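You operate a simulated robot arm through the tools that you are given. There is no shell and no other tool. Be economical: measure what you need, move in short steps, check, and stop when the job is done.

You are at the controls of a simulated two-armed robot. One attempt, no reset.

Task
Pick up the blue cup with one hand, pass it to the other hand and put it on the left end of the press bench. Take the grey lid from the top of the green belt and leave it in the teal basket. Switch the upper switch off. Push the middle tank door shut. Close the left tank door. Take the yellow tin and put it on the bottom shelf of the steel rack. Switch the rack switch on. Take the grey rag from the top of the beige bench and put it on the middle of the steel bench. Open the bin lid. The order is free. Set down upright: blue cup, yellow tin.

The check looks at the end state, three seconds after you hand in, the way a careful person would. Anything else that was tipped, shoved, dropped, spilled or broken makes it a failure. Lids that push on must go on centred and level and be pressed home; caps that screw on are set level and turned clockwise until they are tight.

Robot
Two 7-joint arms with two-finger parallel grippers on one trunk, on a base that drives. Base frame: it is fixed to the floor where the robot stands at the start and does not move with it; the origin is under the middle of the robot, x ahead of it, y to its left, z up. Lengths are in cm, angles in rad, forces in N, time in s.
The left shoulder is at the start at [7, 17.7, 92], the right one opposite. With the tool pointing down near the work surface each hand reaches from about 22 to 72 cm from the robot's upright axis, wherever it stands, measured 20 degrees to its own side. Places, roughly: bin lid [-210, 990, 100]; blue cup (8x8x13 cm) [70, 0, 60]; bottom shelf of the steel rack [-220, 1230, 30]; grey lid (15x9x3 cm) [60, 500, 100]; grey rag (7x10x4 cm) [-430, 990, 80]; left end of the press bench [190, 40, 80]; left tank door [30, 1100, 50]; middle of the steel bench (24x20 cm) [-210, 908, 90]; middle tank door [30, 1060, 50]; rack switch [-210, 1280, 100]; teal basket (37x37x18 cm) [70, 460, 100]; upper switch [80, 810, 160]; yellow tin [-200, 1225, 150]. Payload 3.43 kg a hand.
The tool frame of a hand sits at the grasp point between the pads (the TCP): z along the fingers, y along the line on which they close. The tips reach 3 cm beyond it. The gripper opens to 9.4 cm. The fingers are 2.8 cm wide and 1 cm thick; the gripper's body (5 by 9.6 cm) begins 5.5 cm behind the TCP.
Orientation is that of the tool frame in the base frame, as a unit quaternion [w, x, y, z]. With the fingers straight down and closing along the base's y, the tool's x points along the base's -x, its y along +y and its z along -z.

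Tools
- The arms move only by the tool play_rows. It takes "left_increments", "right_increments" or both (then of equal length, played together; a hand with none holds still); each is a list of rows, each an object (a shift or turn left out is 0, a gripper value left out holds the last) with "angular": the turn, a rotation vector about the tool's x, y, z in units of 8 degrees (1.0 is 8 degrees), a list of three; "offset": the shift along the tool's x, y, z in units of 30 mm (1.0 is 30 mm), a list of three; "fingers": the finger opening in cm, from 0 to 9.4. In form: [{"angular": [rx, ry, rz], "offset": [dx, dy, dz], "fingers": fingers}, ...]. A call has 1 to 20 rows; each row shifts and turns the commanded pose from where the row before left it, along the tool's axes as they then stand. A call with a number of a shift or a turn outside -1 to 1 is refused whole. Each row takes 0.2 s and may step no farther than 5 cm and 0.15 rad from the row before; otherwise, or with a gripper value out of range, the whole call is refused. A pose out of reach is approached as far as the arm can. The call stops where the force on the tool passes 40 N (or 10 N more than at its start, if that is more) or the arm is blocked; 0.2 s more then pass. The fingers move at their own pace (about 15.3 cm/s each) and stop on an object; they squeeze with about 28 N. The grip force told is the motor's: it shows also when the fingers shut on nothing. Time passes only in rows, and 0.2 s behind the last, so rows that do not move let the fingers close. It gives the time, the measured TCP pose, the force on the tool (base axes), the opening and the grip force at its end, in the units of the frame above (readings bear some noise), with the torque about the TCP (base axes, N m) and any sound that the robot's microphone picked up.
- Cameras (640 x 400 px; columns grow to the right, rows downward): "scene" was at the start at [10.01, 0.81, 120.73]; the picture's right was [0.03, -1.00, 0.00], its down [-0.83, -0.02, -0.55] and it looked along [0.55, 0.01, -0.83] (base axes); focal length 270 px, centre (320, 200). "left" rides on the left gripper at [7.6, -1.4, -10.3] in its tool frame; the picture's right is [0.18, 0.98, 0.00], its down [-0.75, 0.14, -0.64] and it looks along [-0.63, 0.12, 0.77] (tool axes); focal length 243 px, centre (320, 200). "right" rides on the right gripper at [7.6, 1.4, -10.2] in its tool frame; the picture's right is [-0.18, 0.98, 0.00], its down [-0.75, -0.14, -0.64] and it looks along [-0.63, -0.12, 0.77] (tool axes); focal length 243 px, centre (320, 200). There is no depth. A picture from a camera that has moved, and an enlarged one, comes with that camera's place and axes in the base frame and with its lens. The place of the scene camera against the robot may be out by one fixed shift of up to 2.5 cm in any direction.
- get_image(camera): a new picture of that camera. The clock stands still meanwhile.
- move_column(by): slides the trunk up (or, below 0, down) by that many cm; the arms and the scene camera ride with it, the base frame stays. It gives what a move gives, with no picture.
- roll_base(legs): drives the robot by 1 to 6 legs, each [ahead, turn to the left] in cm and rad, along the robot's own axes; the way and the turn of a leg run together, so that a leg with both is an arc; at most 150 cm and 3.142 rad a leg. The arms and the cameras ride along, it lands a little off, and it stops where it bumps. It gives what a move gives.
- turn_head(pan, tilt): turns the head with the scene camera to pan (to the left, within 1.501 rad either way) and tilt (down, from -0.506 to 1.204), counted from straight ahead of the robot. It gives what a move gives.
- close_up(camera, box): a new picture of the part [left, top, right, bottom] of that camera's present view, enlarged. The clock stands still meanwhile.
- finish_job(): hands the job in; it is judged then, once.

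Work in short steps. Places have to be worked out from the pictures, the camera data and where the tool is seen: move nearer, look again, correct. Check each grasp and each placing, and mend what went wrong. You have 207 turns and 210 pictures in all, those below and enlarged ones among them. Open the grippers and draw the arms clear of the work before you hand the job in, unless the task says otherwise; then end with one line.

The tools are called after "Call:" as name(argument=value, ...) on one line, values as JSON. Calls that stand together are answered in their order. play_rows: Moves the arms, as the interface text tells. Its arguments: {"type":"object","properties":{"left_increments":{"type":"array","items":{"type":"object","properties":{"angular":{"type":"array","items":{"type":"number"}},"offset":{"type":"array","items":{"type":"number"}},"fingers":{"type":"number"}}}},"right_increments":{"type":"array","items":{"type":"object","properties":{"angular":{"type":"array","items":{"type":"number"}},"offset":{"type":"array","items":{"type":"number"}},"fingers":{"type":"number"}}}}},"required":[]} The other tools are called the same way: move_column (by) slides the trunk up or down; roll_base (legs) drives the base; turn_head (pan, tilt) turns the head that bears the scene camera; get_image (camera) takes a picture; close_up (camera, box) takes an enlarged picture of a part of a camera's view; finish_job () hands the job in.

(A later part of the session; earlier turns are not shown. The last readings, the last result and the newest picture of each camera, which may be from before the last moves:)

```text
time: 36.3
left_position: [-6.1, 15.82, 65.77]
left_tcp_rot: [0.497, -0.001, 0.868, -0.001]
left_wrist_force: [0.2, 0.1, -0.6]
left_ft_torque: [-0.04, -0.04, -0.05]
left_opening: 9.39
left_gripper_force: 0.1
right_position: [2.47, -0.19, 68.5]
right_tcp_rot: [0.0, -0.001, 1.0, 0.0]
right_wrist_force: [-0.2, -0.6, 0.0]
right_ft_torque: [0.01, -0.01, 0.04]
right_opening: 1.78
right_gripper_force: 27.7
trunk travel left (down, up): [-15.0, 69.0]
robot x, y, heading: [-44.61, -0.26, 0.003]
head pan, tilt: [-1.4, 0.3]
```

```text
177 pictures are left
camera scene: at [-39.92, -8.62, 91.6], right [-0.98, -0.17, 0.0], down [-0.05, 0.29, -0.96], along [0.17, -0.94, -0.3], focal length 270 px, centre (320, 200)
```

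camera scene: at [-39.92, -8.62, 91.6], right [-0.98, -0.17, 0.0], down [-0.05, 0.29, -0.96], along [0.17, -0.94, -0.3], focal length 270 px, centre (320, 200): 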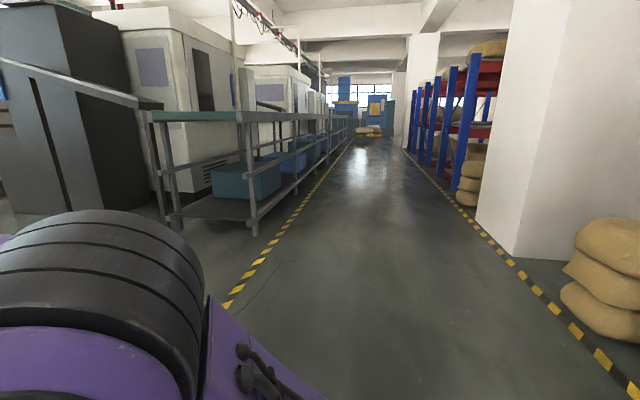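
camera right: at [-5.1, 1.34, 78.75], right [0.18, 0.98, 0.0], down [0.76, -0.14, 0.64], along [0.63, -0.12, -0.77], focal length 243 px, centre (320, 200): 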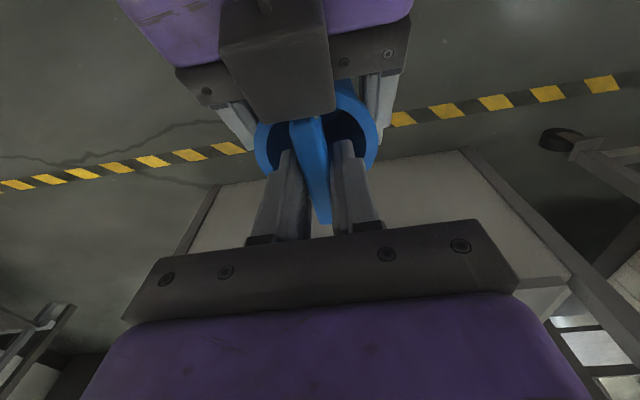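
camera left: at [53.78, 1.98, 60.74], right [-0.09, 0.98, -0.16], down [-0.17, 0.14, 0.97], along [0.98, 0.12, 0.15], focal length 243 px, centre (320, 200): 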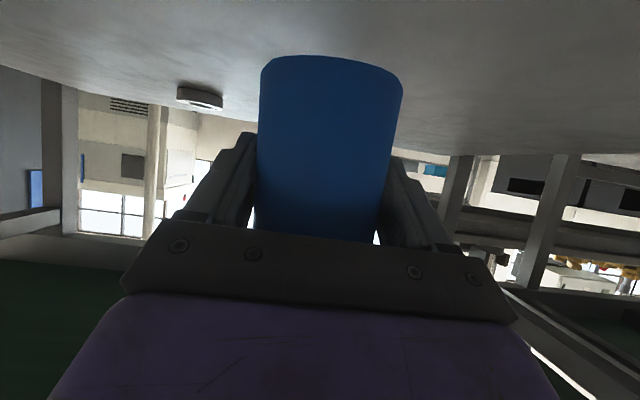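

Raise the trunk and look for the way around the belt to the press bench.

Call:
move_column(by=40)

Call:
move_column(by=20)

Call:
turn_head(pan=-0.6, tilt=0.35)

Call:
get_image(camera="scene")

Call:
turn_head(pan=0.4, tilt=0.35)

Call:
get_image(camera="scene")

```text
time: 40.1
left_position: [-6.09, 16.01, 105.82]
left_tcp_rot: [0.496, -0.001, 0.868, -0.001]
left_wrist_force: [-0.2, 0.7, -0.7]
left_ft_torque: [-0.01, -0.01, -0.03]
left_opening: 9.38
left_gripper_force: 0.1
right_position: [2.48, -0.03, 108.55]
right_tcp_rot: [-0.001, -0.001, 1.0, -0.001]
right_wrist_force: [-0.1, 0.1, 0.6]
right_ft_torque: [0.02, -0.02, 0.01]
right_opening: 1.81
right_gripper_force: 28.2
trunk travel left (down, up): [-55.0, 29.0]
robot x, y, heading: [-44.28, -0.2, 0.002]
head pan, tilt: [-1.4, 0.3]
```

```text
time: 42.3
left_position: [-5.99, 15.94, 125.78]
left_tcp_rot: [0.496, -0.002, 0.868, 0.0]
left_wrist_force: [-0.1, 0.3, 0.0]
left_ft_torque: [-0.01, 0.02, -0.03]
left_opening: 9.42
left_gripper_force: 0.1
right_position: [2.41, -0.08, 128.53]
right_tcp_rot: [-0.001, -0.002, 1.0, 0.0]
right_wrist_force: [-0.2, -0.2, -0.7]
right_ft_torque: [0.01, -0.01, 0.01]
right_opening: 1.78
right_gripper_force: 27.8
trunk travel left (down, up): [-75.0, 9.0]
robot x, y, heading: [-44.53, -0.15, 0.004]
head pan, tilt: [-1.4, 0.3]
```

```text
time: 43.4
left_position: [-6.11, 15.85, 125.78]
left_tcp_rot: [0.497, 0.0, 0.868, -0.002]
left_wrist_force: [0.0, -0.4, 0.1]
left_ft_torque: [-0.01, 0.01, 0.02]
left_opening: 9.37
left_gripper_force: 0.1
right_position: [2.56, -0.09, 128.59]
right_tcp_rot: [-0.001, -0.001, 1.0, 0.001]
right_wrist_force: [0.1, 0.1, -0.8]
right_ft_torque: [0.01, -0.02, 0.01]
right_opening: 1.77
right_gripper_force: 27.9
trunk travel left (down, up): [-75.0, 9.0]
robot x, y, heading: [-44.5, 0.04, 0.0]
head pan, tilt: [-0.6, 0.351]
```

```text
176 pictures are left
camera scene: at [-33.83, -4.67, 151.13], right [-0.56, -0.83, 0.0], down [-0.28, 0.19, -0.94], along [0.78, -0.53, -0.34], focal length 270 px, centre (320, 200)
```

scene: 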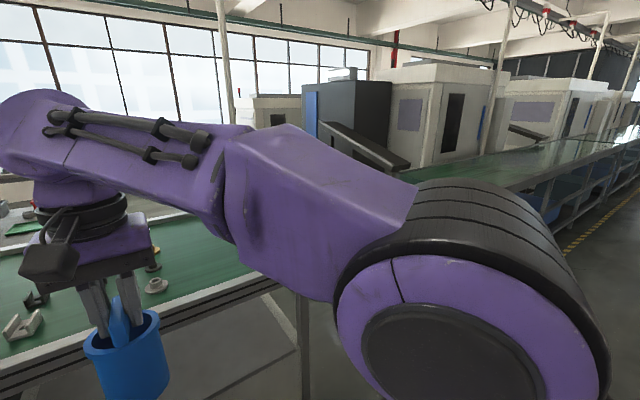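

```text
time: 44.7
left_position: [-6.1, 15.94, 125.89]
left_tcp_rot: [0.496, -0.001, 0.868, -0.001]
left_wrist_force: [0.3, -0.1, -0.2]
left_ft_torque: [0.01, -0.01, 0.0]
left_opening: 9.41
left_gripper_force: 0.1
right_position: [2.51, 0.01, 128.54]
right_tcp_rot: [-0.001, -0.001, 1.0, -0.001]
right_wrist_force: [0.6, -0.4, -1.2]
right_ft_torque: [-0.01, -0.01, 0.02]
right_opening: 1.76
right_gripper_force: 28.1
trunk travel left (down, up): [-75.0, 9.0]
robot x, y, heading: [-44.63, -0.03, 0.002]
head pan, tilt: [0.4, 0.351]
```

```text
175 pictures are left
camera scene: at [-32.94, 4.22, 151.12], right [0.39, -0.92, 0.0], down [-0.32, -0.13, -0.94], along [0.86, 0.37, -0.34], focal length 270 px, centre (320, 200)
```

scene: 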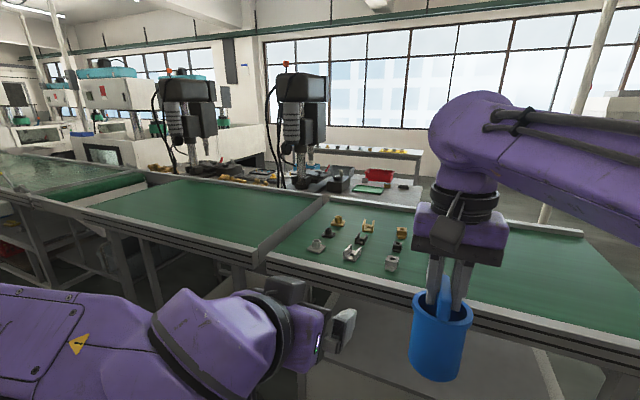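

The press bench lies behind the belt, its near end reachable around the belt's right end (gap y -62…-190). I drive there with the cup held high.

Call:
roll_base(legs=[[0, -1.5708], [120, 0], [0, 1.5708], [110, 0]])

Call:
turn_head(pan=0.5, tilt=0.45)

Call:
get_image(camera="scene")

Call:
turn_head(pan=-0.3, tilt=0.45)

Call:
get_image(camera="scene")

```text
time: 63.6
left_position: [105.97, -101.24, 125.89]
left_tcp_rot: [0.497, -0.008, 0.868, 0.003]
left_wrist_force: [-0.5, 0.2, 0.5]
left_ft_torque: [-0.01, -0.01, 0.0]
left_opening: 9.38
left_gripper_force: 0.0
right_position: [114.82, -117.01, 128.55]
right_tcp_rot: [-0.001, -0.009, 1.0, 0.0]
right_wrist_force: [-0.2, -0.3, -0.9]
right_ft_torque: [0.01, -0.02, 0.01]
right_opening: 1.77
right_gripper_force: 27.8
trunk travel left (down, up): [-75.0, 9.0]
robot x, y, heading: [67.82, -117.9, 0.017]
head pan, tilt: [0.4, 0.351]
```

```text
time: 64.3
left_position: [106.05, -101.17, 125.79]
left_tcp_rot: [0.496, -0.008, 0.868, 0.003]
left_wrist_force: [-0.2, 0.0, 0.0]
left_ft_torque: [0.03, 0.0, 0.04]
left_opening: 9.4
left_gripper_force: 0.1
right_position: [114.74, -116.95, 128.57]
right_tcp_rot: [-0.001, -0.009, 1.0, 0.0]
right_wrist_force: [0.1, 0.1, -0.5]
right_ft_torque: [0.0, -0.01, 0.02]
right_opening: 1.8
right_gripper_force: 28.2
trunk travel left (down, up): [-75.0, 9.0]
robot x, y, heading: [67.82, -118.02, 0.022]
head pan, tilt: [0.499, 0.45]
```

```text
174 pictures are left
camera scene: at [78.86, -112.5, 150.21], right [0.49, -0.87, 0.0], down [-0.38, -0.21, -0.9], along [0.78, 0.44, -0.44], focal length 270 px, centre (320, 200)
```

scene: 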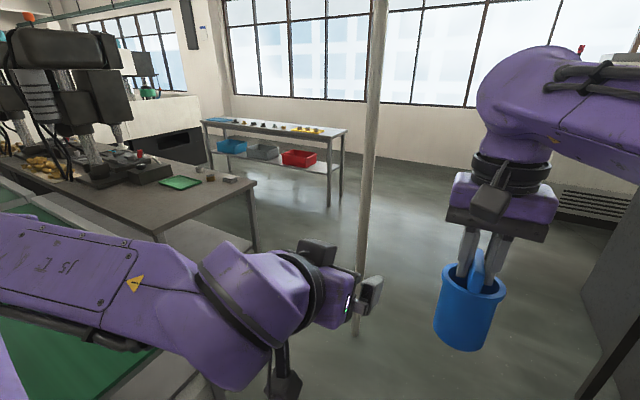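

```text
time: 65.4
left_position: [105.98, -101.25, 125.88]
left_tcp_rot: [0.497, -0.008, 0.868, 0.003]
left_wrist_force: [-0.3, 0.2, 0.7]
left_ft_torque: [0.0, -0.01, -0.01]
left_opening: 9.4
left_gripper_force: 0.0
right_position: [114.86, -116.99, 128.49]
right_tcp_rot: [0.0, -0.008, 1.0, 0.001]
right_wrist_force: [-0.4, -0.9, -0.9]
right_ft_torque: [0.01, -0.04, 0.0]
right_opening: 1.77
right_gripper_force: 28.3
trunk travel left (down, up): [-75.0, 9.0]
robot x, y, heading: [67.71, -117.97, 0.019]
head pan, tilt: [-0.3, 0.45]
```

```text
173 pictures are left
camera scene: at [79.68, -119.59, 150.2], right [-0.28, -0.96, 0.0], down [-0.42, 0.12, -0.9], along [0.86, -0.25, -0.44], focal length 270 px, centre (320, 200)
```

scene: 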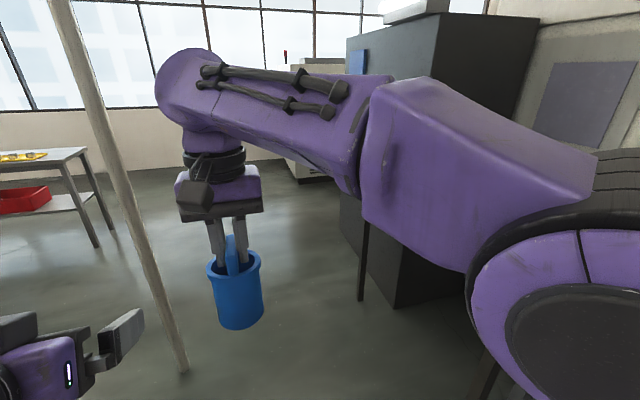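

A pole stands at about (190,-75), the bench end edge is at y≈12 from x 135 to 210. I go to x≈145, turn to +y and advance partway.

Call:
roll_base(legs=[[77, -0.02], [0, 1.571], [45, 0]])

Call:
turn_head(pan=-0.15, tilt=0.6)

Call:
get_image(camera="scene")

```text
time: 75.7
left_position: [130.01, -33.88, 125.84]
left_tcp_rot: [0.354, -0.611, 0.616, 0.349]
left_wrist_force: [0.0, -1.0, 0.1]
left_ft_torque: [0.0, -0.04, 0.04]
left_opening: 9.39
left_gripper_force: 0.0
right_position: [145.92, -25.49, 128.56]
right_tcp_rot: [-0.001, -0.705, 0.709, -0.001]
right_wrist_force: [0.0, -0.5, -1.2]
right_ft_torque: [-0.02, 0.03, 0.0]
right_opening: 1.79
right_gripper_force: 28.1
trunk travel left (down, up): [-75.0, 9.0]
robot x, y, heading: [145.61, -72.71, 1.564]
head pan, tilt: [-0.3, 0.45]
```

```text
time: 76.4
left_position: [129.94, -33.76, 125.78]
left_tcp_rot: [0.353, -0.612, 0.616, 0.349]
left_wrist_force: [-0.2, 0.3, -0.1]
left_ft_torque: [-0.01, 0.01, 0.02]
left_opening: 9.43
left_gripper_force: 0.1
right_position: [145.95, -25.21, 128.48]
right_tcp_rot: [-0.001, -0.706, 0.709, -0.001]
right_wrist_force: [0.7, -0.2, 0.1]
right_ft_torque: [0.0, 0.01, -0.04]
right_opening: 1.76
right_gripper_force: 28.4
trunk travel left (down, up): [-75.0, 9.0]
robot x, y, heading: [146.19, -72.31, 1.565]
head pan, tilt: [-0.15, 0.6]
```

```text
172 pictures are left
camera scene: at [145.03, -57.86, 148.85], right [0.99, -0.16, 0.0], down [-0.09, -0.56, -0.83], along [0.13, 0.82, -0.56], focal length 270 px, centre (320, 200)
```

scene: 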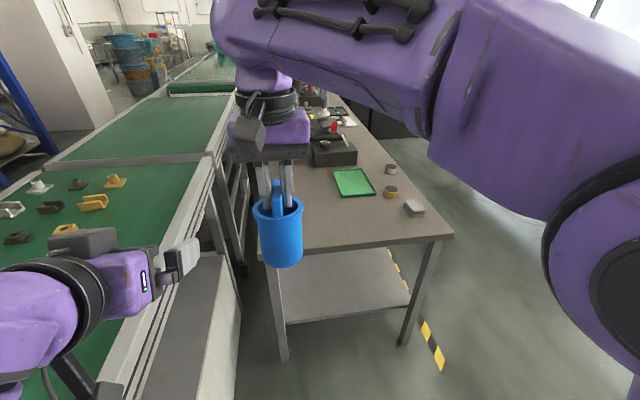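

Clear view: free spot at about (181,36) between the green tray and the small block. I drive ahead with a slight right turn.

Call:
roll_base(legs=[[44, -0.22]])

Call:
turn_head(pan=-0.15, tilt=0.85)

Call:
get_image(camera="scene")

```text
time: 79.1
left_position: [143.8, 12.56, 125.85]
left_tcp_rot: [0.389, -0.542, 0.678, 0.309]
left_wrist_force: [0.5, 0.0, 0.0]
left_ft_torque: [0.04, 0.02, -0.04]
left_opening: 9.39
left_gripper_force: 0.1
right_position: [161.17, 17.24, 128.54]
right_tcp_rot: [-0.001, -0.624, 0.782, -0.001]
right_wrist_force: [0.5, 0.3, 0.4]
right_ft_torque: [0.0, 0.0, -0.01]
right_opening: 1.77
right_gripper_force: 27.7
trunk travel left (down, up): [-75.0, 9.0]
robot x, y, heading: [150.91, -28.52, 1.347]
head pan, tilt: [-0.15, 0.6]
```

```text
time: 79.9
left_position: [143.67, 12.69, 125.86]
left_tcp_rot: [0.389, -0.542, 0.678, 0.308]
left_wrist_force: [0.9, 0.5, 0.1]
left_ft_torque: [-0.02, 0.02, -0.01]
left_opening: 9.41
left_gripper_force: 0.0
right_position: [161.23, 17.64, 128.51]
right_tcp_rot: [0.0, -0.624, 0.781, 0.0]
right_wrist_force: [0.0, -0.4, -1.3]
right_ft_torque: [0.0, 0.03, -0.01]
right_opening: 1.76
right_gripper_force: 27.8
trunk travel left (down, up): [-75.0, 9.0]
robot x, y, heading: [151.07, -28.22, 1.346]
head pan, tilt: [-0.15, 0.85]
```

```text
171 pictures are left
camera scene: at [152.64, -15.48, 146.76], right [0.93, -0.36, 0.0], down [-0.27, -0.7, -0.66], along [0.24, 0.61, -0.75], focal length 270 px, centre (320, 200)
```

scene: 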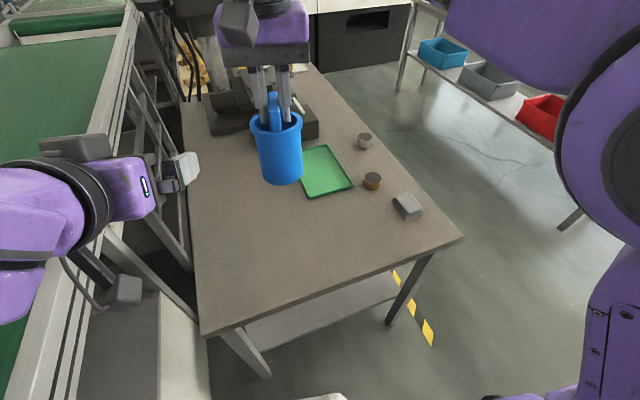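

I creep 7 cm nearer, then extend the right hand over the free spot using the arm only.

Call:
roll_base(legs=[[7, 0]])

Call:
play_rows(right_increments=[{"offset": [-0.7, -0.6, 0.6]}, {"offset": [-0.7, -0.6, 0.6]}, {"offset": [-0.7, -0.6, 0.6]}, {"offset": [-0.7, -0.6, 0.6]}, {"offset": [-0.7, -0.6, 0.6]}, {"offset": [-0.7, -0.6, 0.6]}, {"offset": [-0.7, -0.6, 0.6]}, {"offset": [0, 0, 0.9]}, {"offset": [0, 0, 0.9]}, {"offset": [0, 0, 0.9]}, {"offset": [0, 0, 0.9]}])

Call:
get_image(camera="scene")

```text
time: 80.9
left_position: [145.07, 18.59, 126.11]
left_tcp_rot: [0.392, -0.54, 0.677, 0.31]
left_wrist_force: [0.5, 0.3, 0.1]
left_ft_torque: [-0.01, -0.01, 0.01]
left_opening: 9.39
left_gripper_force: 0.1
right_position: [162.49, 23.44, 128.99]
right_tcp_rot: [0.001, -0.624, 0.781, 0.002]
right_wrist_force: [-0.4, -0.7, -1.7]
right_ft_torque: [0.06, 0.0, -0.01]
right_opening: 1.79
right_gripper_force: 28.3
trunk travel left (down, up): [-75.0, 9.0]
robot x, y, heading: [152.33, -21.89, 1.348]
head pan, tilt: [-0.15, 0.85]
```

```text
time: 83.3
left_position: [145.15, 19.45, 125.81]
left_tcp_rot: [0.389, -0.542, 0.678, 0.31]
left_wrist_force: [1.1, 1.0, -0.1]
left_ft_torque: [0.0, -0.01, 0.02]
left_opening: 9.39
left_gripper_force: 0.1
right_position: [178.18, 35.71, 105.3]
right_tcp_rot: [-0.001, -0.625, 0.781, 0.0]
right_wrist_force: [0.4, 0.6, -0.3]
right_ft_torque: [0.0, -0.02, 0.01]
right_opening: 1.78
right_gripper_force: 28.1
trunk travel left (down, up): [-75.0, 9.0]
robot x, y, heading: [152.26, -21.39, 1.349]
head pan, tilt: [-0.15, 0.85]
```

```text
170 pictures are left
camera scene: at [154.14, -8.79, 146.76], right [0.93, -0.36, 0.0], down [-0.27, -0.7, -0.66], along [0.24, 0.61, -0.75], focal length 270 px, centre (320, 200)
```

scene: 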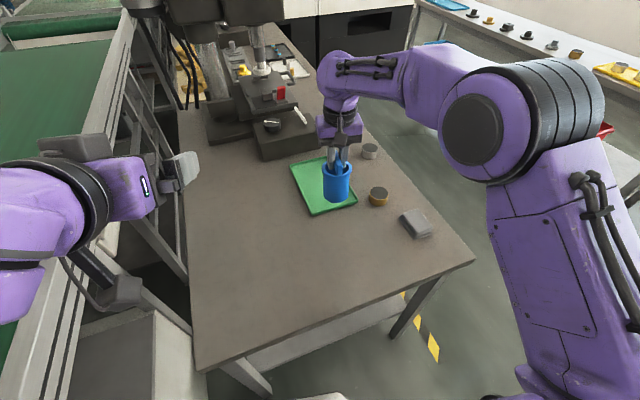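

Call:
get_image(camera="right")

```text
169 pictures are left
camera right: at [175.16, 28.51, 115.38], right [-0.92, 0.4, 0.0], down [0.3, 0.7, 0.64], along [0.25, 0.59, -0.77], focal length 243 px, centre (320, 200)
```

right: 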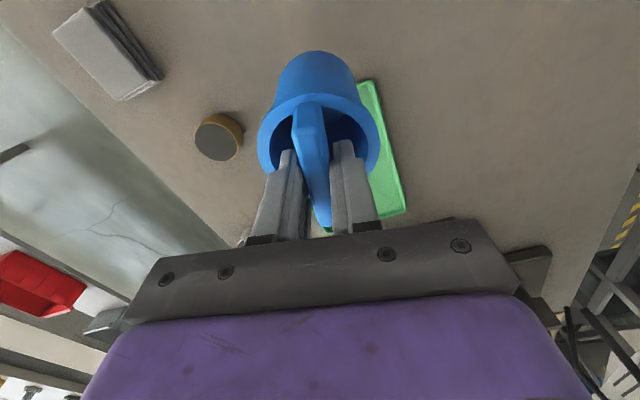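

The tray's near edge is at y≈39, so I shift the cup 5.5 cm back toward me and lower it to just above the bench.

Call:
play_rows(right_increments=[{"offset": [0.9, 0, 0]}, {"offset": [0.93, 0, 0]}, {"offset": [0, 0, 0.9]}, {"offset": [0, 0, 0.9]}, {"offset": [0, 0, 0.9]}, {"offset": [0, 0, 0.9]}])

Call:
get_image(camera="right")

Call:
get_image(camera="scene")

```text
time: 84.7
left_position: [145.26, 19.37, 125.88]
left_tcp_rot: [0.388, -0.542, 0.679, 0.308]
left_wrist_force: [0.2, -0.4, 0.7]
left_ft_torque: [0.05, 0.02, -0.04]
left_opening: 9.4
left_gripper_force: 0.1
right_position: [177.02, 30.41, 94.25]
right_tcp_rot: [-0.001, -0.623, 0.782, 0.0]
right_wrist_force: [0.1, 0.5, -0.7]
right_ft_torque: [-0.01, 0.0, 0.02]
right_opening: 1.78
right_gripper_force: 28.0
trunk travel left (down, up): [-75.0, 9.0]
robot x, y, heading: [152.15, -22.06, 1.346]
head pan, tilt: [-0.15, 0.85]
```

```text
168 pictures are left
camera right: at [173.96, 23.22, 104.44], right [-0.92, 0.4, 0.0], down [0.31, 0.7, 0.64], along [0.25, 0.59, -0.77], focal length 243 px, centre (320, 200)
```

right: 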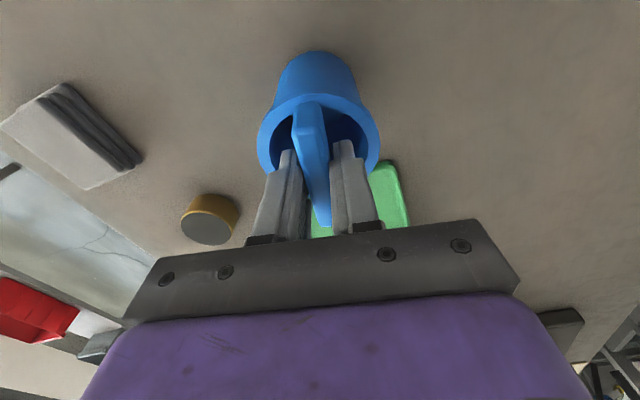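

```text
167 pictures are left
camera scene: at [154.2, -8.69, 146.75], right [0.93, -0.36, 0.0], down [-0.27, -0.7, -0.66], along [0.24, 0.61, -0.75], focal length 270 px, centre (320, 200)
```

scene: 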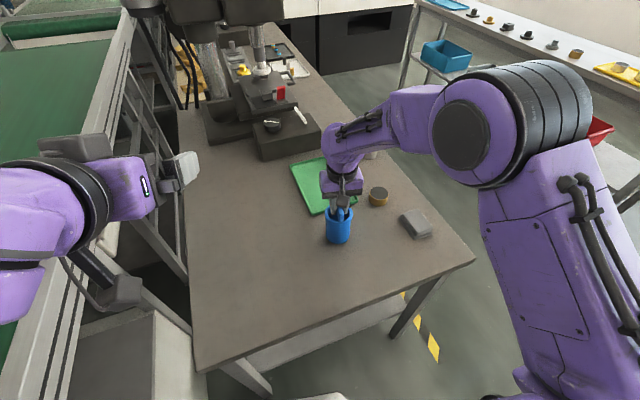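

Clear of tray. I lower in small steps until contact shows.

Call:
play_rows(right_increments=[{"offset": [0, 0, 0.33]}, {"offset": [0, 0, 0.33]}, {"offset": [0, 0, 0.17]}])

Call:
close_up(camera="scene", box=[290, 150, 390, 250])

```text
time: 85.5
left_position: [145.19, 19.0, 126.04]
left_tcp_rot: [0.39, -0.541, 0.678, 0.31]
left_wrist_force: [0.6, -0.1, 0.1]
left_ft_torque: [-0.03, 0.0, 0.01]
left_opening: 9.39
left_gripper_force: 0.1
right_position: [176.77, 30.09, 92.04]
right_tcp_rot: [0.002, -0.624, 0.781, 0.001]
right_wrist_force: [-0.1, -1.3, 23.0]
right_ft_torque: [0.26, -0.09, -0.04]
right_opening: 1.79
right_gripper_force: 27.8
trunk travel left (down, up): [-75.0, 9.0]
robot x, y, heading: [152.24, -21.66, 1.351]
head pan, tilt: [-0.15, 0.85]
```

```text
4.00 times, centred on (340, 200) of scene
camera zoom: at [153.96, -9.26, 146.81], right [0.93, -0.36, 0.0], down [-0.27, -0.7, -0.66], along [0.24, 0.62, -0.75], focal length 1081 px, centre (240, 200)
```

zoom: 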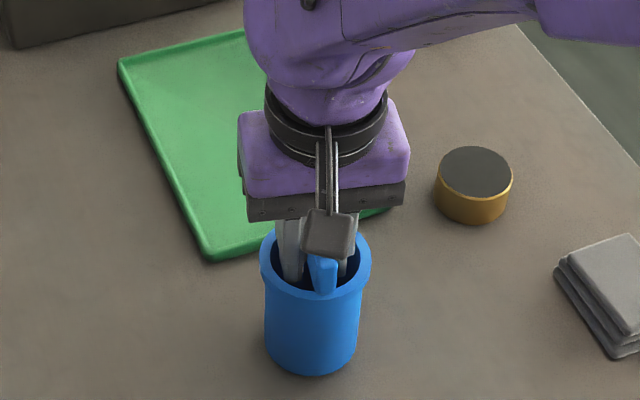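

Contact (23 N). I relax 2 mm, open to 4 cm, and lift straight up.

Call:
play_rows(right_increments=[{"offset": [0, 0, -0.06]}, {"fingers": 3.6}, {"fingers": 3.6}, {"offset": [0, 0, -0.4]}, {"offset": [0, 0, -0.8]}, {"offset": [0, 0, -1]}, {"offset": [0, 0, -1]}, {"offset": [0, 0, -1]}, {"offset": [0.8, 0, -1]}, {"offset": [0.8, 0, -1]}])

Call:
get_image(camera="scene")

```text
time: 87.7
left_position: [145.22, 19.13, 125.88]
left_tcp_rot: [0.39, -0.541, 0.678, 0.309]
left_wrist_force: [0.4, 0.3, -0.2]
left_ft_torque: [0.04, 0.03, -0.01]
left_opening: 9.41
left_gripper_force: 0.2
right_position: [175.81, 25.48, 110.75]
right_tcp_rot: [-0.001, -0.624, 0.782, 0.0]
right_wrist_force: [-0.3, -0.4, -1.7]
right_ft_torque: [-0.01, -0.01, 0.01]
right_opening: 3.0
right_gripper_force: 0.0
trunk travel left (down, up): [-75.0, 9.0]
robot x, y, heading: [152.23, -22.1, 1.341]
head pan, tilt: [-0.15, 0.85]
```

```text
165 pictures are left
camera scene: at [154.09, -9.09, 146.78], right [0.93, -0.36, 0.0], down [-0.27, -0.7, -0.66], along [0.24, 0.62, -0.75], focal length 270 px, centre (320, 200)
```

scene: 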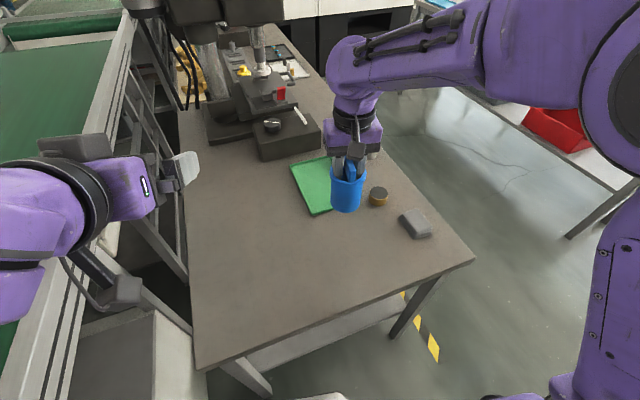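

The cup rose with the hand: the fingers pressed outward inside the rim (3.0 cm). I go back down the same way and open less.

Call:
play_rows(right_increments=[{"offset": [-0.8, 0, 1]}, {"offset": [-0.8, 0, 1]}, {"offset": [0, 0, 1]}, {"offset": [0, 0, 1]}, {"offset": [0, 0, 0.8]}, {"offset": [0, 0, 0.7]}, {"offset": [0, 0, 0.3]}])

Call:
close_up(camera="scene", box=[290, 150, 390, 250])

```text
time: 89.3
left_position: [145.15, 19.32, 125.83]
left_tcp_rot: [0.389, -0.542, 0.678, 0.309]
left_wrist_force: [-0.2, 0.2, -0.9]
left_ft_torque: [0.01, 0.0, -0.01]
left_opening: 9.41
left_gripper_force: 0.1
right_position: [176.99, 30.39, 93.27]
right_tcp_rot: [-0.001, -0.624, 0.782, 0.0]
right_wrist_force: [0.5, 0.3, -0.9]
right_ft_torque: [-0.02, -0.04, -0.02]
right_opening: 3.05
right_gripper_force: 0.1
trunk travel left (down, up): [-75.0, 9.0]
robot x, y, heading: [152.49, -21.76, 1.346]
head pan, tilt: [-0.15, 0.85]
```

```text
4.00 times, centred on (340, 200) of scene
camera zoom: at [154.16, -8.81, 146.76], right [0.93, -0.36, 0.0], down [-0.27, -0.7, -0.66], along [0.24, 0.61, -0.75], focal length 1081 px, centre (240, 200)
```

zoom: 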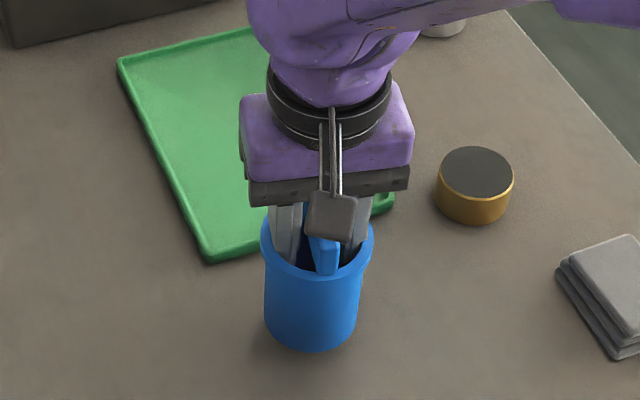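

Lower further to contact, then narrow the fingers to 2.4 cm and lift slightly.

Call:
play_rows(right_increments=[{"offset": [0, 0, 0.2]}, {"offset": [0, 0, 0.15]}, {"offset": [0, 0, 0.1]}, {"fingers": 2.4}, {"fingers": 2.4}])

Call:
play_rows(right_increments=[{"offset": [0, 0, -0.4]}, {"offset": [0, 0, -0.6]}])

Call:
close_up(camera="scene", box=[290, 150, 390, 250])

```text
time: 90.5
left_position: [145.32, 19.39, 125.81]
left_tcp_rot: [0.389, -0.542, 0.678, 0.309]
left_wrist_force: [0.6, 0.1, 0.4]
left_ft_torque: [0.04, -0.06, 0.01]
left_opening: 9.38
left_gripper_force: 0.0
right_position: [177.0, 30.3, 91.74]
right_tcp_rot: [0.0, -0.624, 0.782, -0.001]
right_wrist_force: [1.2, 0.5, 1.0]
right_ft_torque: [0.02, 0.02, 0.03]
right_opening: 2.42
right_gripper_force: 0.0
trunk travel left (down, up): [-75.0, 9.0]
robot x, y, heading: [151.98, -21.52, 1.346]
head pan, tilt: [-0.15, 0.85]
```

```text
time: 91.1
left_position: [145.16, 19.31, 126.02]
left_tcp_rot: [0.389, -0.542, 0.678, 0.309]
left_wrist_force: [-0.4, 0.5, 1.0]
left_ft_torque: [0.01, -0.04, 0.03]
left_opening: 9.38
left_gripper_force: 0.1
right_position: [176.99, 30.16, 94.85]
right_tcp_rot: [-0.001, -0.624, 0.782, 0.0]
right_wrist_force: [0.3, 0.7, -0.1]
right_ft_torque: [0.02, 0.03, 0.0]
right_opening: 2.4
right_gripper_force: 0.0
trunk travel left (down, up): [-75.0, 9.0]
robot x, y, heading: [152.38, -21.59, 1.343]
head pan, tilt: [-0.15, 0.85]
```

```text
4.00 times, centred on (340, 200) of scene
camera zoom: at [154.12, -8.92, 146.76], right [0.93, -0.36, 0.0], down [-0.27, -0.7, -0.66], along [0.24, 0.61, -0.75], focal length 1081 px, centre (240, 200)
```

zoom: 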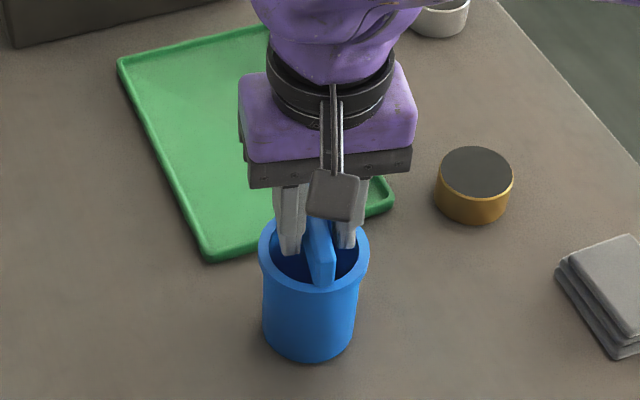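

Call:
play_rows(right_increments=[{"offset": [0, 0, -0.5]}, {"offset": [0, 0, -0.5]}])

Call:
close_up(camera="scene", box=[290, 150, 390, 250])

```text
time: 91.7
left_position: [145.14, 19.24, 125.94]
left_tcp_rot: [0.389, -0.542, 0.677, 0.31]
left_wrist_force: [0.6, -0.3, -0.2]
left_ft_torque: [0.01, -0.02, 0.01]
left_opening: 9.39
left_gripper_force: 0.1
right_position: [176.97, 30.11, 97.89]
right_tcp_rot: [-0.001, -0.624, 0.781, 0.0]
right_wrist_force: [-0.1, -0.1, 0.0]
right_ft_torque: [0.01, -0.03, 0.02]
right_opening: 2.39
right_gripper_force: 0.0
trunk travel left (down, up): [-75.0, 9.0]
robot x, y, heading: [151.88, -21.29, 1.347]
head pan, tilt: [-0.15, 0.85]
```

```text
4.00 times, centred on (340, 200) of scene
camera zoom: at [154.12, -8.92, 146.76], right [0.93, -0.36, 0.0], down [-0.27, -0.7, -0.66], along [0.24, 0.61, -0.75], focal length 1081 px, centre (240, 200)
```

zoom: 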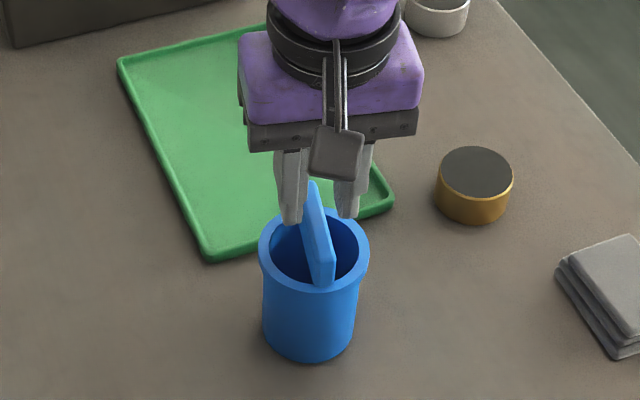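

The cup stands free and upright. I raise the hand and draw it back.

Call:
play_rows(right_increments=[{"offset": [0, 0, -1]}, {"offset": [0, 0, -1]}, {"offset": [0, 0, -1]}, {"offset": [0, 0, -1]}, {"offset": [0.7, 0.5, -1]}, {"offset": [0.7, 0.5, -1]}, {"offset": [0.7, 0.5, -1]}, {"offset": [0.7, 0.5, -1]}, {"offset": [0.7, 0.5, 0]}, {"offset": [0.7, 0.5, 0]}])

Call:
roll_base(legs=[[-7, 0], [-44, 0.22]])

Call:
get_image(camera="scene")

```text
time: 93.9
left_position: [145.14, 19.21, 125.88]
left_tcp_rot: [0.39, -0.541, 0.678, 0.309]
left_wrist_force: [-0.5, 0.0, -0.3]
left_ft_torque: [-0.01, -0.02, -0.02]
left_opening: 9.41
left_gripper_force: 0.1
right_position: [165.35, 19.92, 121.87]
right_tcp_rot: [0.0, -0.623, 0.782, 0.001]
right_wrist_force: [0.0, 0.2, -0.3]
right_ft_torque: [-0.01, 0.01, 0.02]
right_opening: 2.4
right_gripper_force: 0.0
trunk travel left (down, up): [-75.0, 9.0]
robot x, y, heading: [152.09, -21.45, 1.348]
head pan, tilt: [-0.15, 0.85]
```

```text
time: 97.2
left_position: [129.89, -33.65, 125.83]
left_tcp_rot: [0.353, -0.612, 0.616, 0.349]
left_wrist_force: [1.0, -1.0, -0.4]
left_ft_torque: [0.01, 0.03, 0.0]
left_opening: 9.38
left_gripper_force: 0.2
right_position: [149.48, -28.57, 121.9]
right_tcp_rot: [-0.001, -0.705, 0.709, -0.001]
right_wrist_force: [0.2, 0.0, -0.6]
right_ft_torque: [-0.02, 0.01, 0.01]
right_opening: 2.38
right_gripper_force: 0.0
trunk travel left (down, up): [-75.0, 9.0]
robot x, y, heading: [145.63, -72.13, 1.564]
head pan, tilt: [-0.15, 0.85]
```

```text
161 pictures are left
camera scene: at [144.89, -58.8, 146.75], right [0.99, -0.15, 0.0], down [-0.12, -0.74, -0.66], along [0.1, 0.65, -0.75], focal length 270 px, centre (320, 200)
```

scene: 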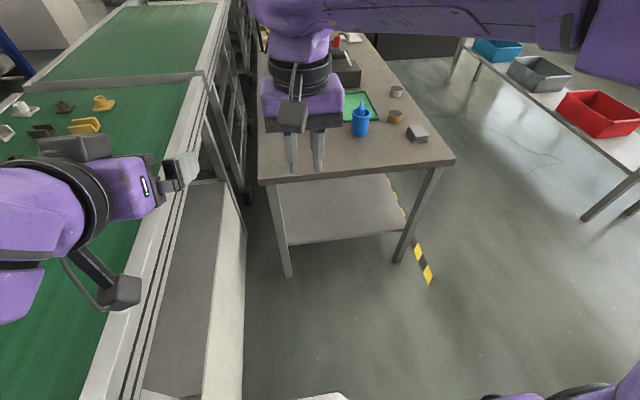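

The cup is placed well. Now I drive out around the belt and up the corridor.

Call:
roll_base(legs=[[-45, 0], [0, 1.577], [150, 0], [45, 0], [0, -1.571], [120, 0]])

Call:
roll_base(legs=[[150, 0], [130, 0]])

Call:
turn_head(pan=-0.4, tilt=0.3)

Call:
get_image(camera="scene")

```text
time: 122.7
left_position: [-67.59, 36.37, 125.9]
left_tcp_rot: [-0.348, 0.621, -0.607, -0.354]
left_wrist_force: [0.0, -0.4, 0.8]
left_ft_torque: [0.0, 0.01, 0.03]
left_opening: 9.39
left_gripper_force: 0.1
right_position: [-48.1, 42.06, 121.87]
right_tcp_rot: [0.001, 0.715, -0.699, 0.001]
right_wrist_force: [0.4, 0.2, -0.5]
right_ft_torque: [-0.01, 0.0, 0.02]
right_opening: 2.39
right_gripper_force: 0.0
trunk travel left (down, up): [-75.0, 9.0]
robot x, y, heading: [-50.66, -1.21, 1.592]
head pan, tilt: [-0.15, 0.85]
```

```text
time: 136.3
left_position: [-71.35, 317.36, 125.83]
left_tcp_rot: [-0.351, 0.617, -0.61, -0.352]
left_wrist_force: [0.3, -0.3, 0.4]
left_ft_torque: [0.0, 0.04, -0.01]
left_opening: 9.38
left_gripper_force: 0.0
right_position: [-51.79, 322.58, 121.95]
right_tcp_rot: [0.0, 0.711, -0.703, 0.001]
right_wrist_force: [0.3, 0.4, 0.2]
right_ft_torque: [-0.01, -0.02, 0.01]
right_opening: 2.41
right_gripper_force: 0.0
trunk travel left (down, up): [-75.0, 9.0]
robot x, y, heading: [-55.48, 279.35, 1.578]
head pan, tilt: [-0.15, 0.85]
```

```text
time: 137.3
left_position: [-71.39, 317.43, 125.87]
left_tcp_rot: [-0.35, 0.618, -0.61, -0.353]
left_wrist_force: [0.6, -0.4, -0.6]
left_ft_torque: [-0.02, 0.01, -0.04]
left_opening: 9.42
left_gripper_force: 0.1
right_position: [-51.88, 322.6, 121.89]
right_tcp_rot: [0.0, 0.71, -0.704, 0.0]
right_wrist_force: [-0.2, -0.1, -0.4]
right_ft_torque: [-0.01, 0.02, 0.01]
right_opening: 2.41
right_gripper_force: 0.0
trunk travel left (down, up): [-75.0, 9.0]
robot x, y, heading: [-54.94, 279.1, 1.579]
head pan, tilt: [-0.4, 0.3]
```

```text
160 pictures are left
camera scene: at [-53.57, 293.35, 151.59], right [0.93, -0.38, 0.0], down [-0.11, -0.27, -0.96], along [0.36, 0.88, -0.3], focal length 270 px, centre (320, 200)
```

scene: 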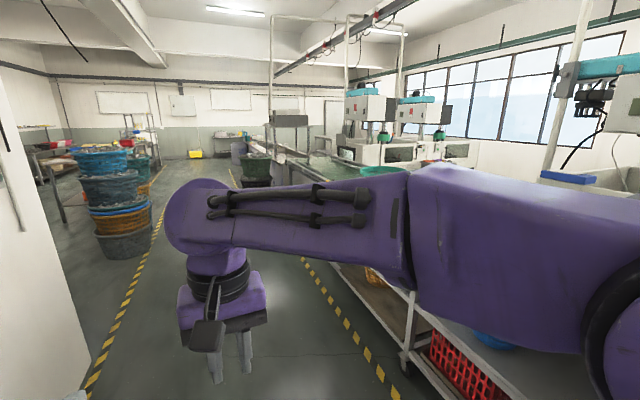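

Corridor clear. I drive to y≈480 and turn to face the belt (+x).

Call:
roll_base(legs=[[150, 0], [51, 0], [0, -1.579]])

Call:
turn_head(pan=0, tilt=0.55)

Call:
get_image(camera="scene")

```text
time: 151.1
left_position: [-16.68, 494.88, 126.0]
left_tcp_rot: [0.497, 0.005, 0.868, -0.004]
left_wrist_force: [-0.5, -0.3, -0.5]
left_ft_torque: [0.03, 0.01, -0.03]
left_opening: 9.4
left_gripper_force: 0.0
right_position: [-11.74, 475.26, 121.89]
right_tcp_rot: [0.0, 0.006, 1.0, 0.0]
right_wrist_force: [0.4, -0.8, 0.3]
right_ft_torque: [-0.02, 0.04, 0.04]
right_opening: 2.4
right_gripper_force: 0.1
trunk travel left (down, up): [-75.0, 9.0]
robot x, y, heading: [-55.16, 479.23, -0.01]
head pan, tilt: [-0.4, 0.3]
```

```text
time: 152.0
left_position: [-16.75, 494.93, 125.94]
left_tcp_rot: [0.497, 0.005, 0.868, -0.004]
left_wrist_force: [0.1, -0.1, -0.2]
left_ft_torque: [0.02, -0.02, 0.01]
left_opening: 9.39
left_gripper_force: 0.1
right_position: [-11.78, 475.17, 121.84]
right_tcp_rot: [-0.001, 0.006, 1.0, 0.0]
right_wrist_force: [0.1, -0.3, 0.6]
right_ft_torque: [0.02, -0.01, 0.0]
right_opening: 2.4
right_gripper_force: 0.0
trunk travel left (down, up): [-75.0, 9.0]
robot x, y, heading: [-55.24, 479.48, -0.014]
head pan, tilt: [0.0, 0.55]
```

```text
159 pictures are left
camera scene: at [-43.36, 479.88, 149.31], right [-0.01, -1.0, 0.0], down [-0.52, 0.01, -0.85], along [0.85, -0.01, -0.52], focal length 270 px, centre (320, 200)
```

scene: 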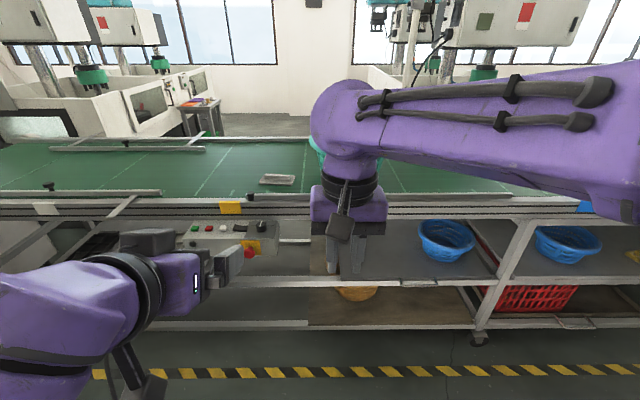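

Call:
close_up(camera="scene", box=[240, 150, 340, 212])

```text
6.40 times, centred on (290, 181) of scene
camera zoom: at [-43.36, 479.88, 149.31], right [-0.01, -1.0, 0.0], down [-0.52, 0.01, -0.85], along [0.85, -0.01, -0.52], focal length 1730 px, centre (512, 322)
```

zoom: 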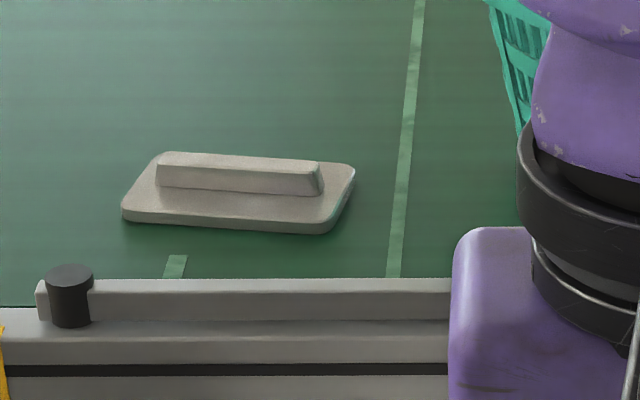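

The lid has a rail handle along y, so the right hand must close along x. I drive nearer, then yaw the right hand 90° and open it.

Call:
roll_base(legs=[[0, 0.17], [52, 0], [0, -0.156]])

Call:
play_rows(right_increments=[{"angular": [0, 0, 1], "fingers": 6}, {"angular": [0, 0, 1]}, {"angular": [0, 0, 1]}, {"angular": [0, 0, 1]}, {"angular": [0, 0, 1]}, {"angular": [0, 0, 1]}, {"angular": [0, 0, 1]}, {"angular": [0, 0, 1]}, {"angular": [0, 0, 1]}, {"angular": [0, 0, 1]}, {"angular": [0, 0, 1]}, {"angular": [0, 0, 0.25]}])

Call:
get_image(camera="right")

Call:
turn_head(pan=0, tilt=0.75)

Call:
get_image(camera="scene")

```text
time: 156.3
left_position: [35.03, 503.97, 125.9]
left_tcp_rot: [0.497, -0.002, 0.868, -0.001]
left_wrist_force: [-0.2, 0.2, 0.4]
left_ft_torque: [0.06, -0.01, 0.01]
left_opening: 9.4
left_gripper_force: 0.0
right_position: [40.23, 484.6, 121.93]
right_tcp_rot: [0.0, -0.002, 1.0, 0.0]
right_wrist_force: [-0.5, -0.1, -0.6]
right_ft_torque: [-0.01, -0.01, 0.02]
right_opening: 2.41
right_gripper_force: 0.0
trunk travel left (down, up): [-75.0, 9.0]
robot x, y, heading: [-3.4, 487.88, 0.006]
head pan, tilt: [0.0, 0.55]
```

```text
time: 158.9
left_position: [34.96, 503.98, 125.79]
left_tcp_rot: [0.496, -0.003, 0.868, 0.0]
left_wrist_force: [-0.5, -0.8, -0.9]
left_ft_torque: [0.0, -0.01, 0.02]
left_opening: 9.41
left_gripper_force: 0.1
right_position: [40.22, 484.42, 121.87]
right_tcp_rot: [0.0, 0.706, 0.708, 0.0]
right_wrist_force: [0.8, -0.1, 0.2]
right_ft_torque: [0.02, -0.02, -0.02]
right_opening: 6.01
right_gripper_force: 0.1
trunk travel left (down, up): [-75.0, 9.0]
robot x, y, heading: [-3.38, 487.57, 0.006]
head pan, tilt: [0.0, 0.55]
```

```text
157 pictures are left
camera right: at [41.7, 492.05, 132.11], right [0.98, -0.18, 0.0], down [-0.14, -0.75, 0.64], along [-0.12, -0.63, -0.77], focal length 243 px, centre (320, 200)
```

right: 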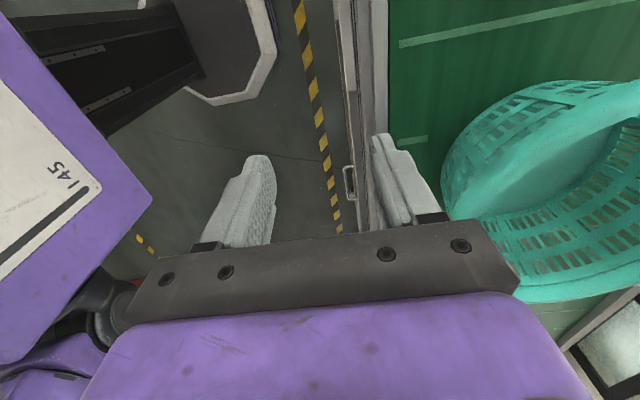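

```text
time: 159.7
left_position: [34.99, 503.98, 125.96]
left_tcp_rot: [0.497, -0.002, 0.868, -0.001]
left_wrist_force: [0.2, -0.5, -0.5]
left_ft_torque: [0.02, 0.01, 0.02]
left_opening: 9.39
left_gripper_force: 0.2
right_position: [40.27, 484.54, 121.9]
right_tcp_rot: [-0.001, 0.705, 0.709, 0.0]
right_wrist_force: [0.1, -0.6, 0.2]
right_ft_torque: [-0.01, -0.02, -0.01]
right_opening: 6.0
right_gripper_force: 0.0
trunk travel left (down, up): [-75.0, 9.0]
robot x, y, heading: [-3.3, 487.67, 0.001]
head pan, tilt: [0.0, 0.75]
```

```text
156 pictures are left
camera scene: at [7.89, 488.54, 147.57], right [0.01, -1.0, 0.0], down [-0.68, 0.0, -0.73], along [0.73, 0.0, -0.68], focal length 270 px, centre (320, 200)
```

scene: 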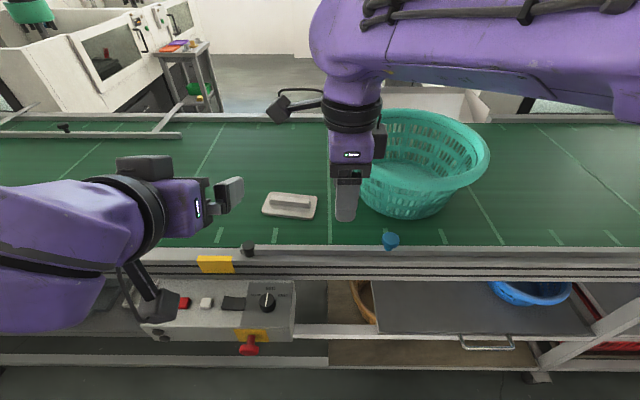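

Lid handle is near (56,496), top z≈104. I bring the right hand over it.

Call:
play_rows(right_increments=[{"offset": [0.55, 0.76, 0.2]}, {"offset": [0.55, 0.76, 0.2]}, {"offset": [0.55, 0.76, 0.2]}, {"offset": [0.55, 0.76, 0.2]}, {"offset": [0.55, 0.76, 0.2]}, {"offset": [0.55, 0.76, 0.2]}, {"offset": [0.55, 0.76, 0.2]}])

Call:
get_image(camera="right")

Call:
get_image(camera="scene")

```text
time: 161.3
left_position: [34.79, 503.89, 125.98]
left_tcp_rot: [0.498, -0.002, 0.867, -0.001]
left_wrist_force: [-0.2, 0.1, 0.9]
left_ft_torque: [0.04, -0.02, 0.01]
left_opening: 9.39
left_gripper_force: 0.0
right_position: [54.09, 493.68, 118.54]
right_tcp_rot: [-0.001, 0.711, 0.703, 0.001]
right_wrist_force: [0.6, -0.5, 0.3]
right_ft_torque: [0.01, 0.01, -0.01]
right_opening: 5.98
right_gripper_force: 0.1
right hand out of reach, approached as far as the arm can: row 7
trunk travel left (down, up): [-75.0, 9.0]
robot x, y, heading: [-3.36, 487.92, 0.007]
head pan, tilt: [0.0, 0.75]
```

```text
155 pictures are left
camera right: at [55.68, 501.24, 128.77], right [0.98, -0.19, 0.0], down [-0.15, -0.76, 0.64], along [-0.12, -0.63, -0.77], focal length 243 px, centre (320, 200)
```

right: 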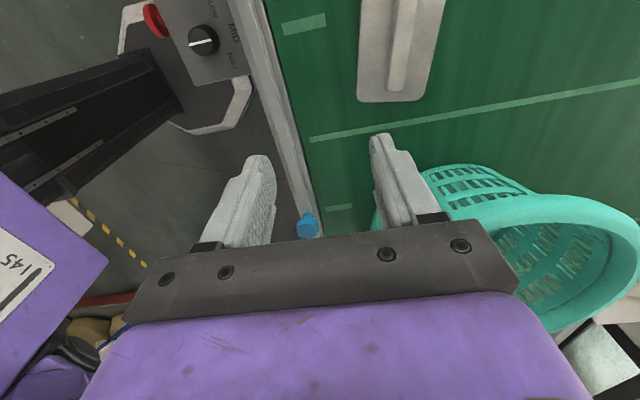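

```text
154 pictures are left
camera scene: at [7.69, 488.46, 147.58], right [0.01, -1.0, 0.0], down [-0.68, 0.0, -0.73], along [0.73, 0.0, -0.68], focal length 270 px, centre (320, 200)
```

scene: 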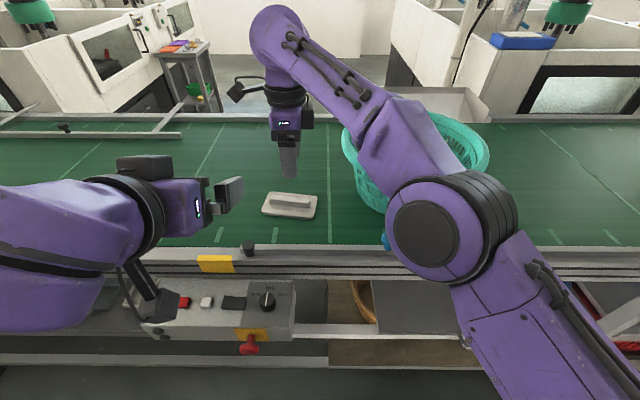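

The two views agree on handle x≈62.5, y≈496.6, top z≈99.5. I drive 6 cm nearer, then shift to over the handle while descending some.

Call:
roll_base(legs=[[6, 0]])

Call:
play_rows(right_increments=[{"offset": [0.3, 0.2, 0.8]}, {"offset": [0.3, 0.2, 0.8]}, {"offset": [0.3, 0.2, 0.8]}])

Call:
get_image(camera="right")

Call:
get_image(camera="scene")

```text
time: 162.2
left_position: [40.14, 504.01, 126.24]
left_tcp_rot: [0.499, -0.002, 0.866, -0.001]
left_wrist_force: [-1.2, -0.4, 0.4]
left_ft_torque: [0.02, -0.05, -0.01]
left_opening: 9.41
left_gripper_force: 0.1
right_position: [59.48, 493.87, 118.87]
right_tcp_rot: [-0.002, 0.708, 0.706, 0.004]
right_wrist_force: [-1.2, 0.2, 0.2]
right_ft_torque: [0.0, -0.05, 0.0]
right_opening: 6.01
right_gripper_force: 0.1
trunk travel left (down, up): [-75.0, 9.0]
robot x, y, heading: [2.66, 488.11, -0.001]
head pan, tilt: [0.0, 0.75]
```

```text
time: 163.1
left_position: [41.17, 503.89, 125.86]
left_tcp_rot: [0.496, -0.002, 0.869, 0.0]
left_wrist_force: [1.4, -0.3, 0.7]
left_ft_torque: [0.0, 0.0, -0.03]
left_opening: 9.38
left_gripper_force: 0.0
right_position: [61.66, 495.89, 111.33]
right_tcp_rot: [-0.005, 0.71, 0.705, 0.002]
right_wrist_force: [1.3, -0.2, -0.5]
right_ft_torque: [0.03, 0.02, 0.0]
right_opening: 6.01
right_gripper_force: 0.1
right hand out of reach, approached as far as the arm can: row 2, 3
trunk travel left (down, up): [-75.0, 9.0]
robot x, y, heading: [2.64, 487.95, 0.002]
head pan, tilt: [0.0, 0.75]
```

```text
153 pictures are left
camera right: at [63.19, 503.35, 121.68], right [0.98, -0.19, 0.0], down [-0.14, -0.76, 0.64], along [-0.12, -0.62, -0.77], focal length 243 px, centre (320, 200)
```

right: 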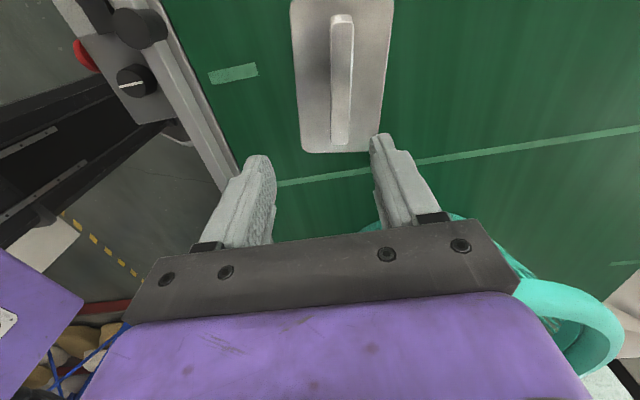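

```text
152 pictures are left
camera scene: at [14.11, 488.49, 147.54], right [0.01, -1.0, 0.0], down [-0.68, 0.0, -0.73], along [0.73, 0.0, -0.68], focal length 270 px, centre (320, 200)
```

scene: 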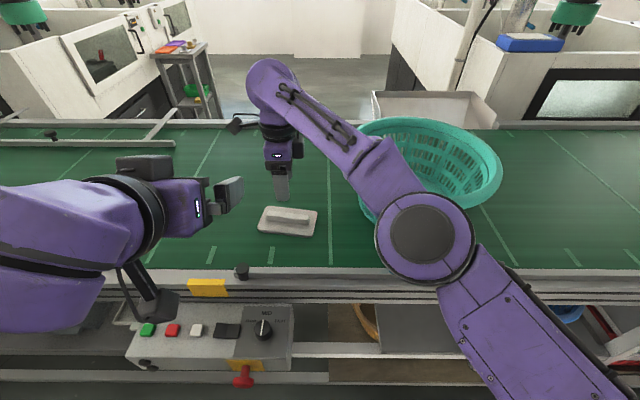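

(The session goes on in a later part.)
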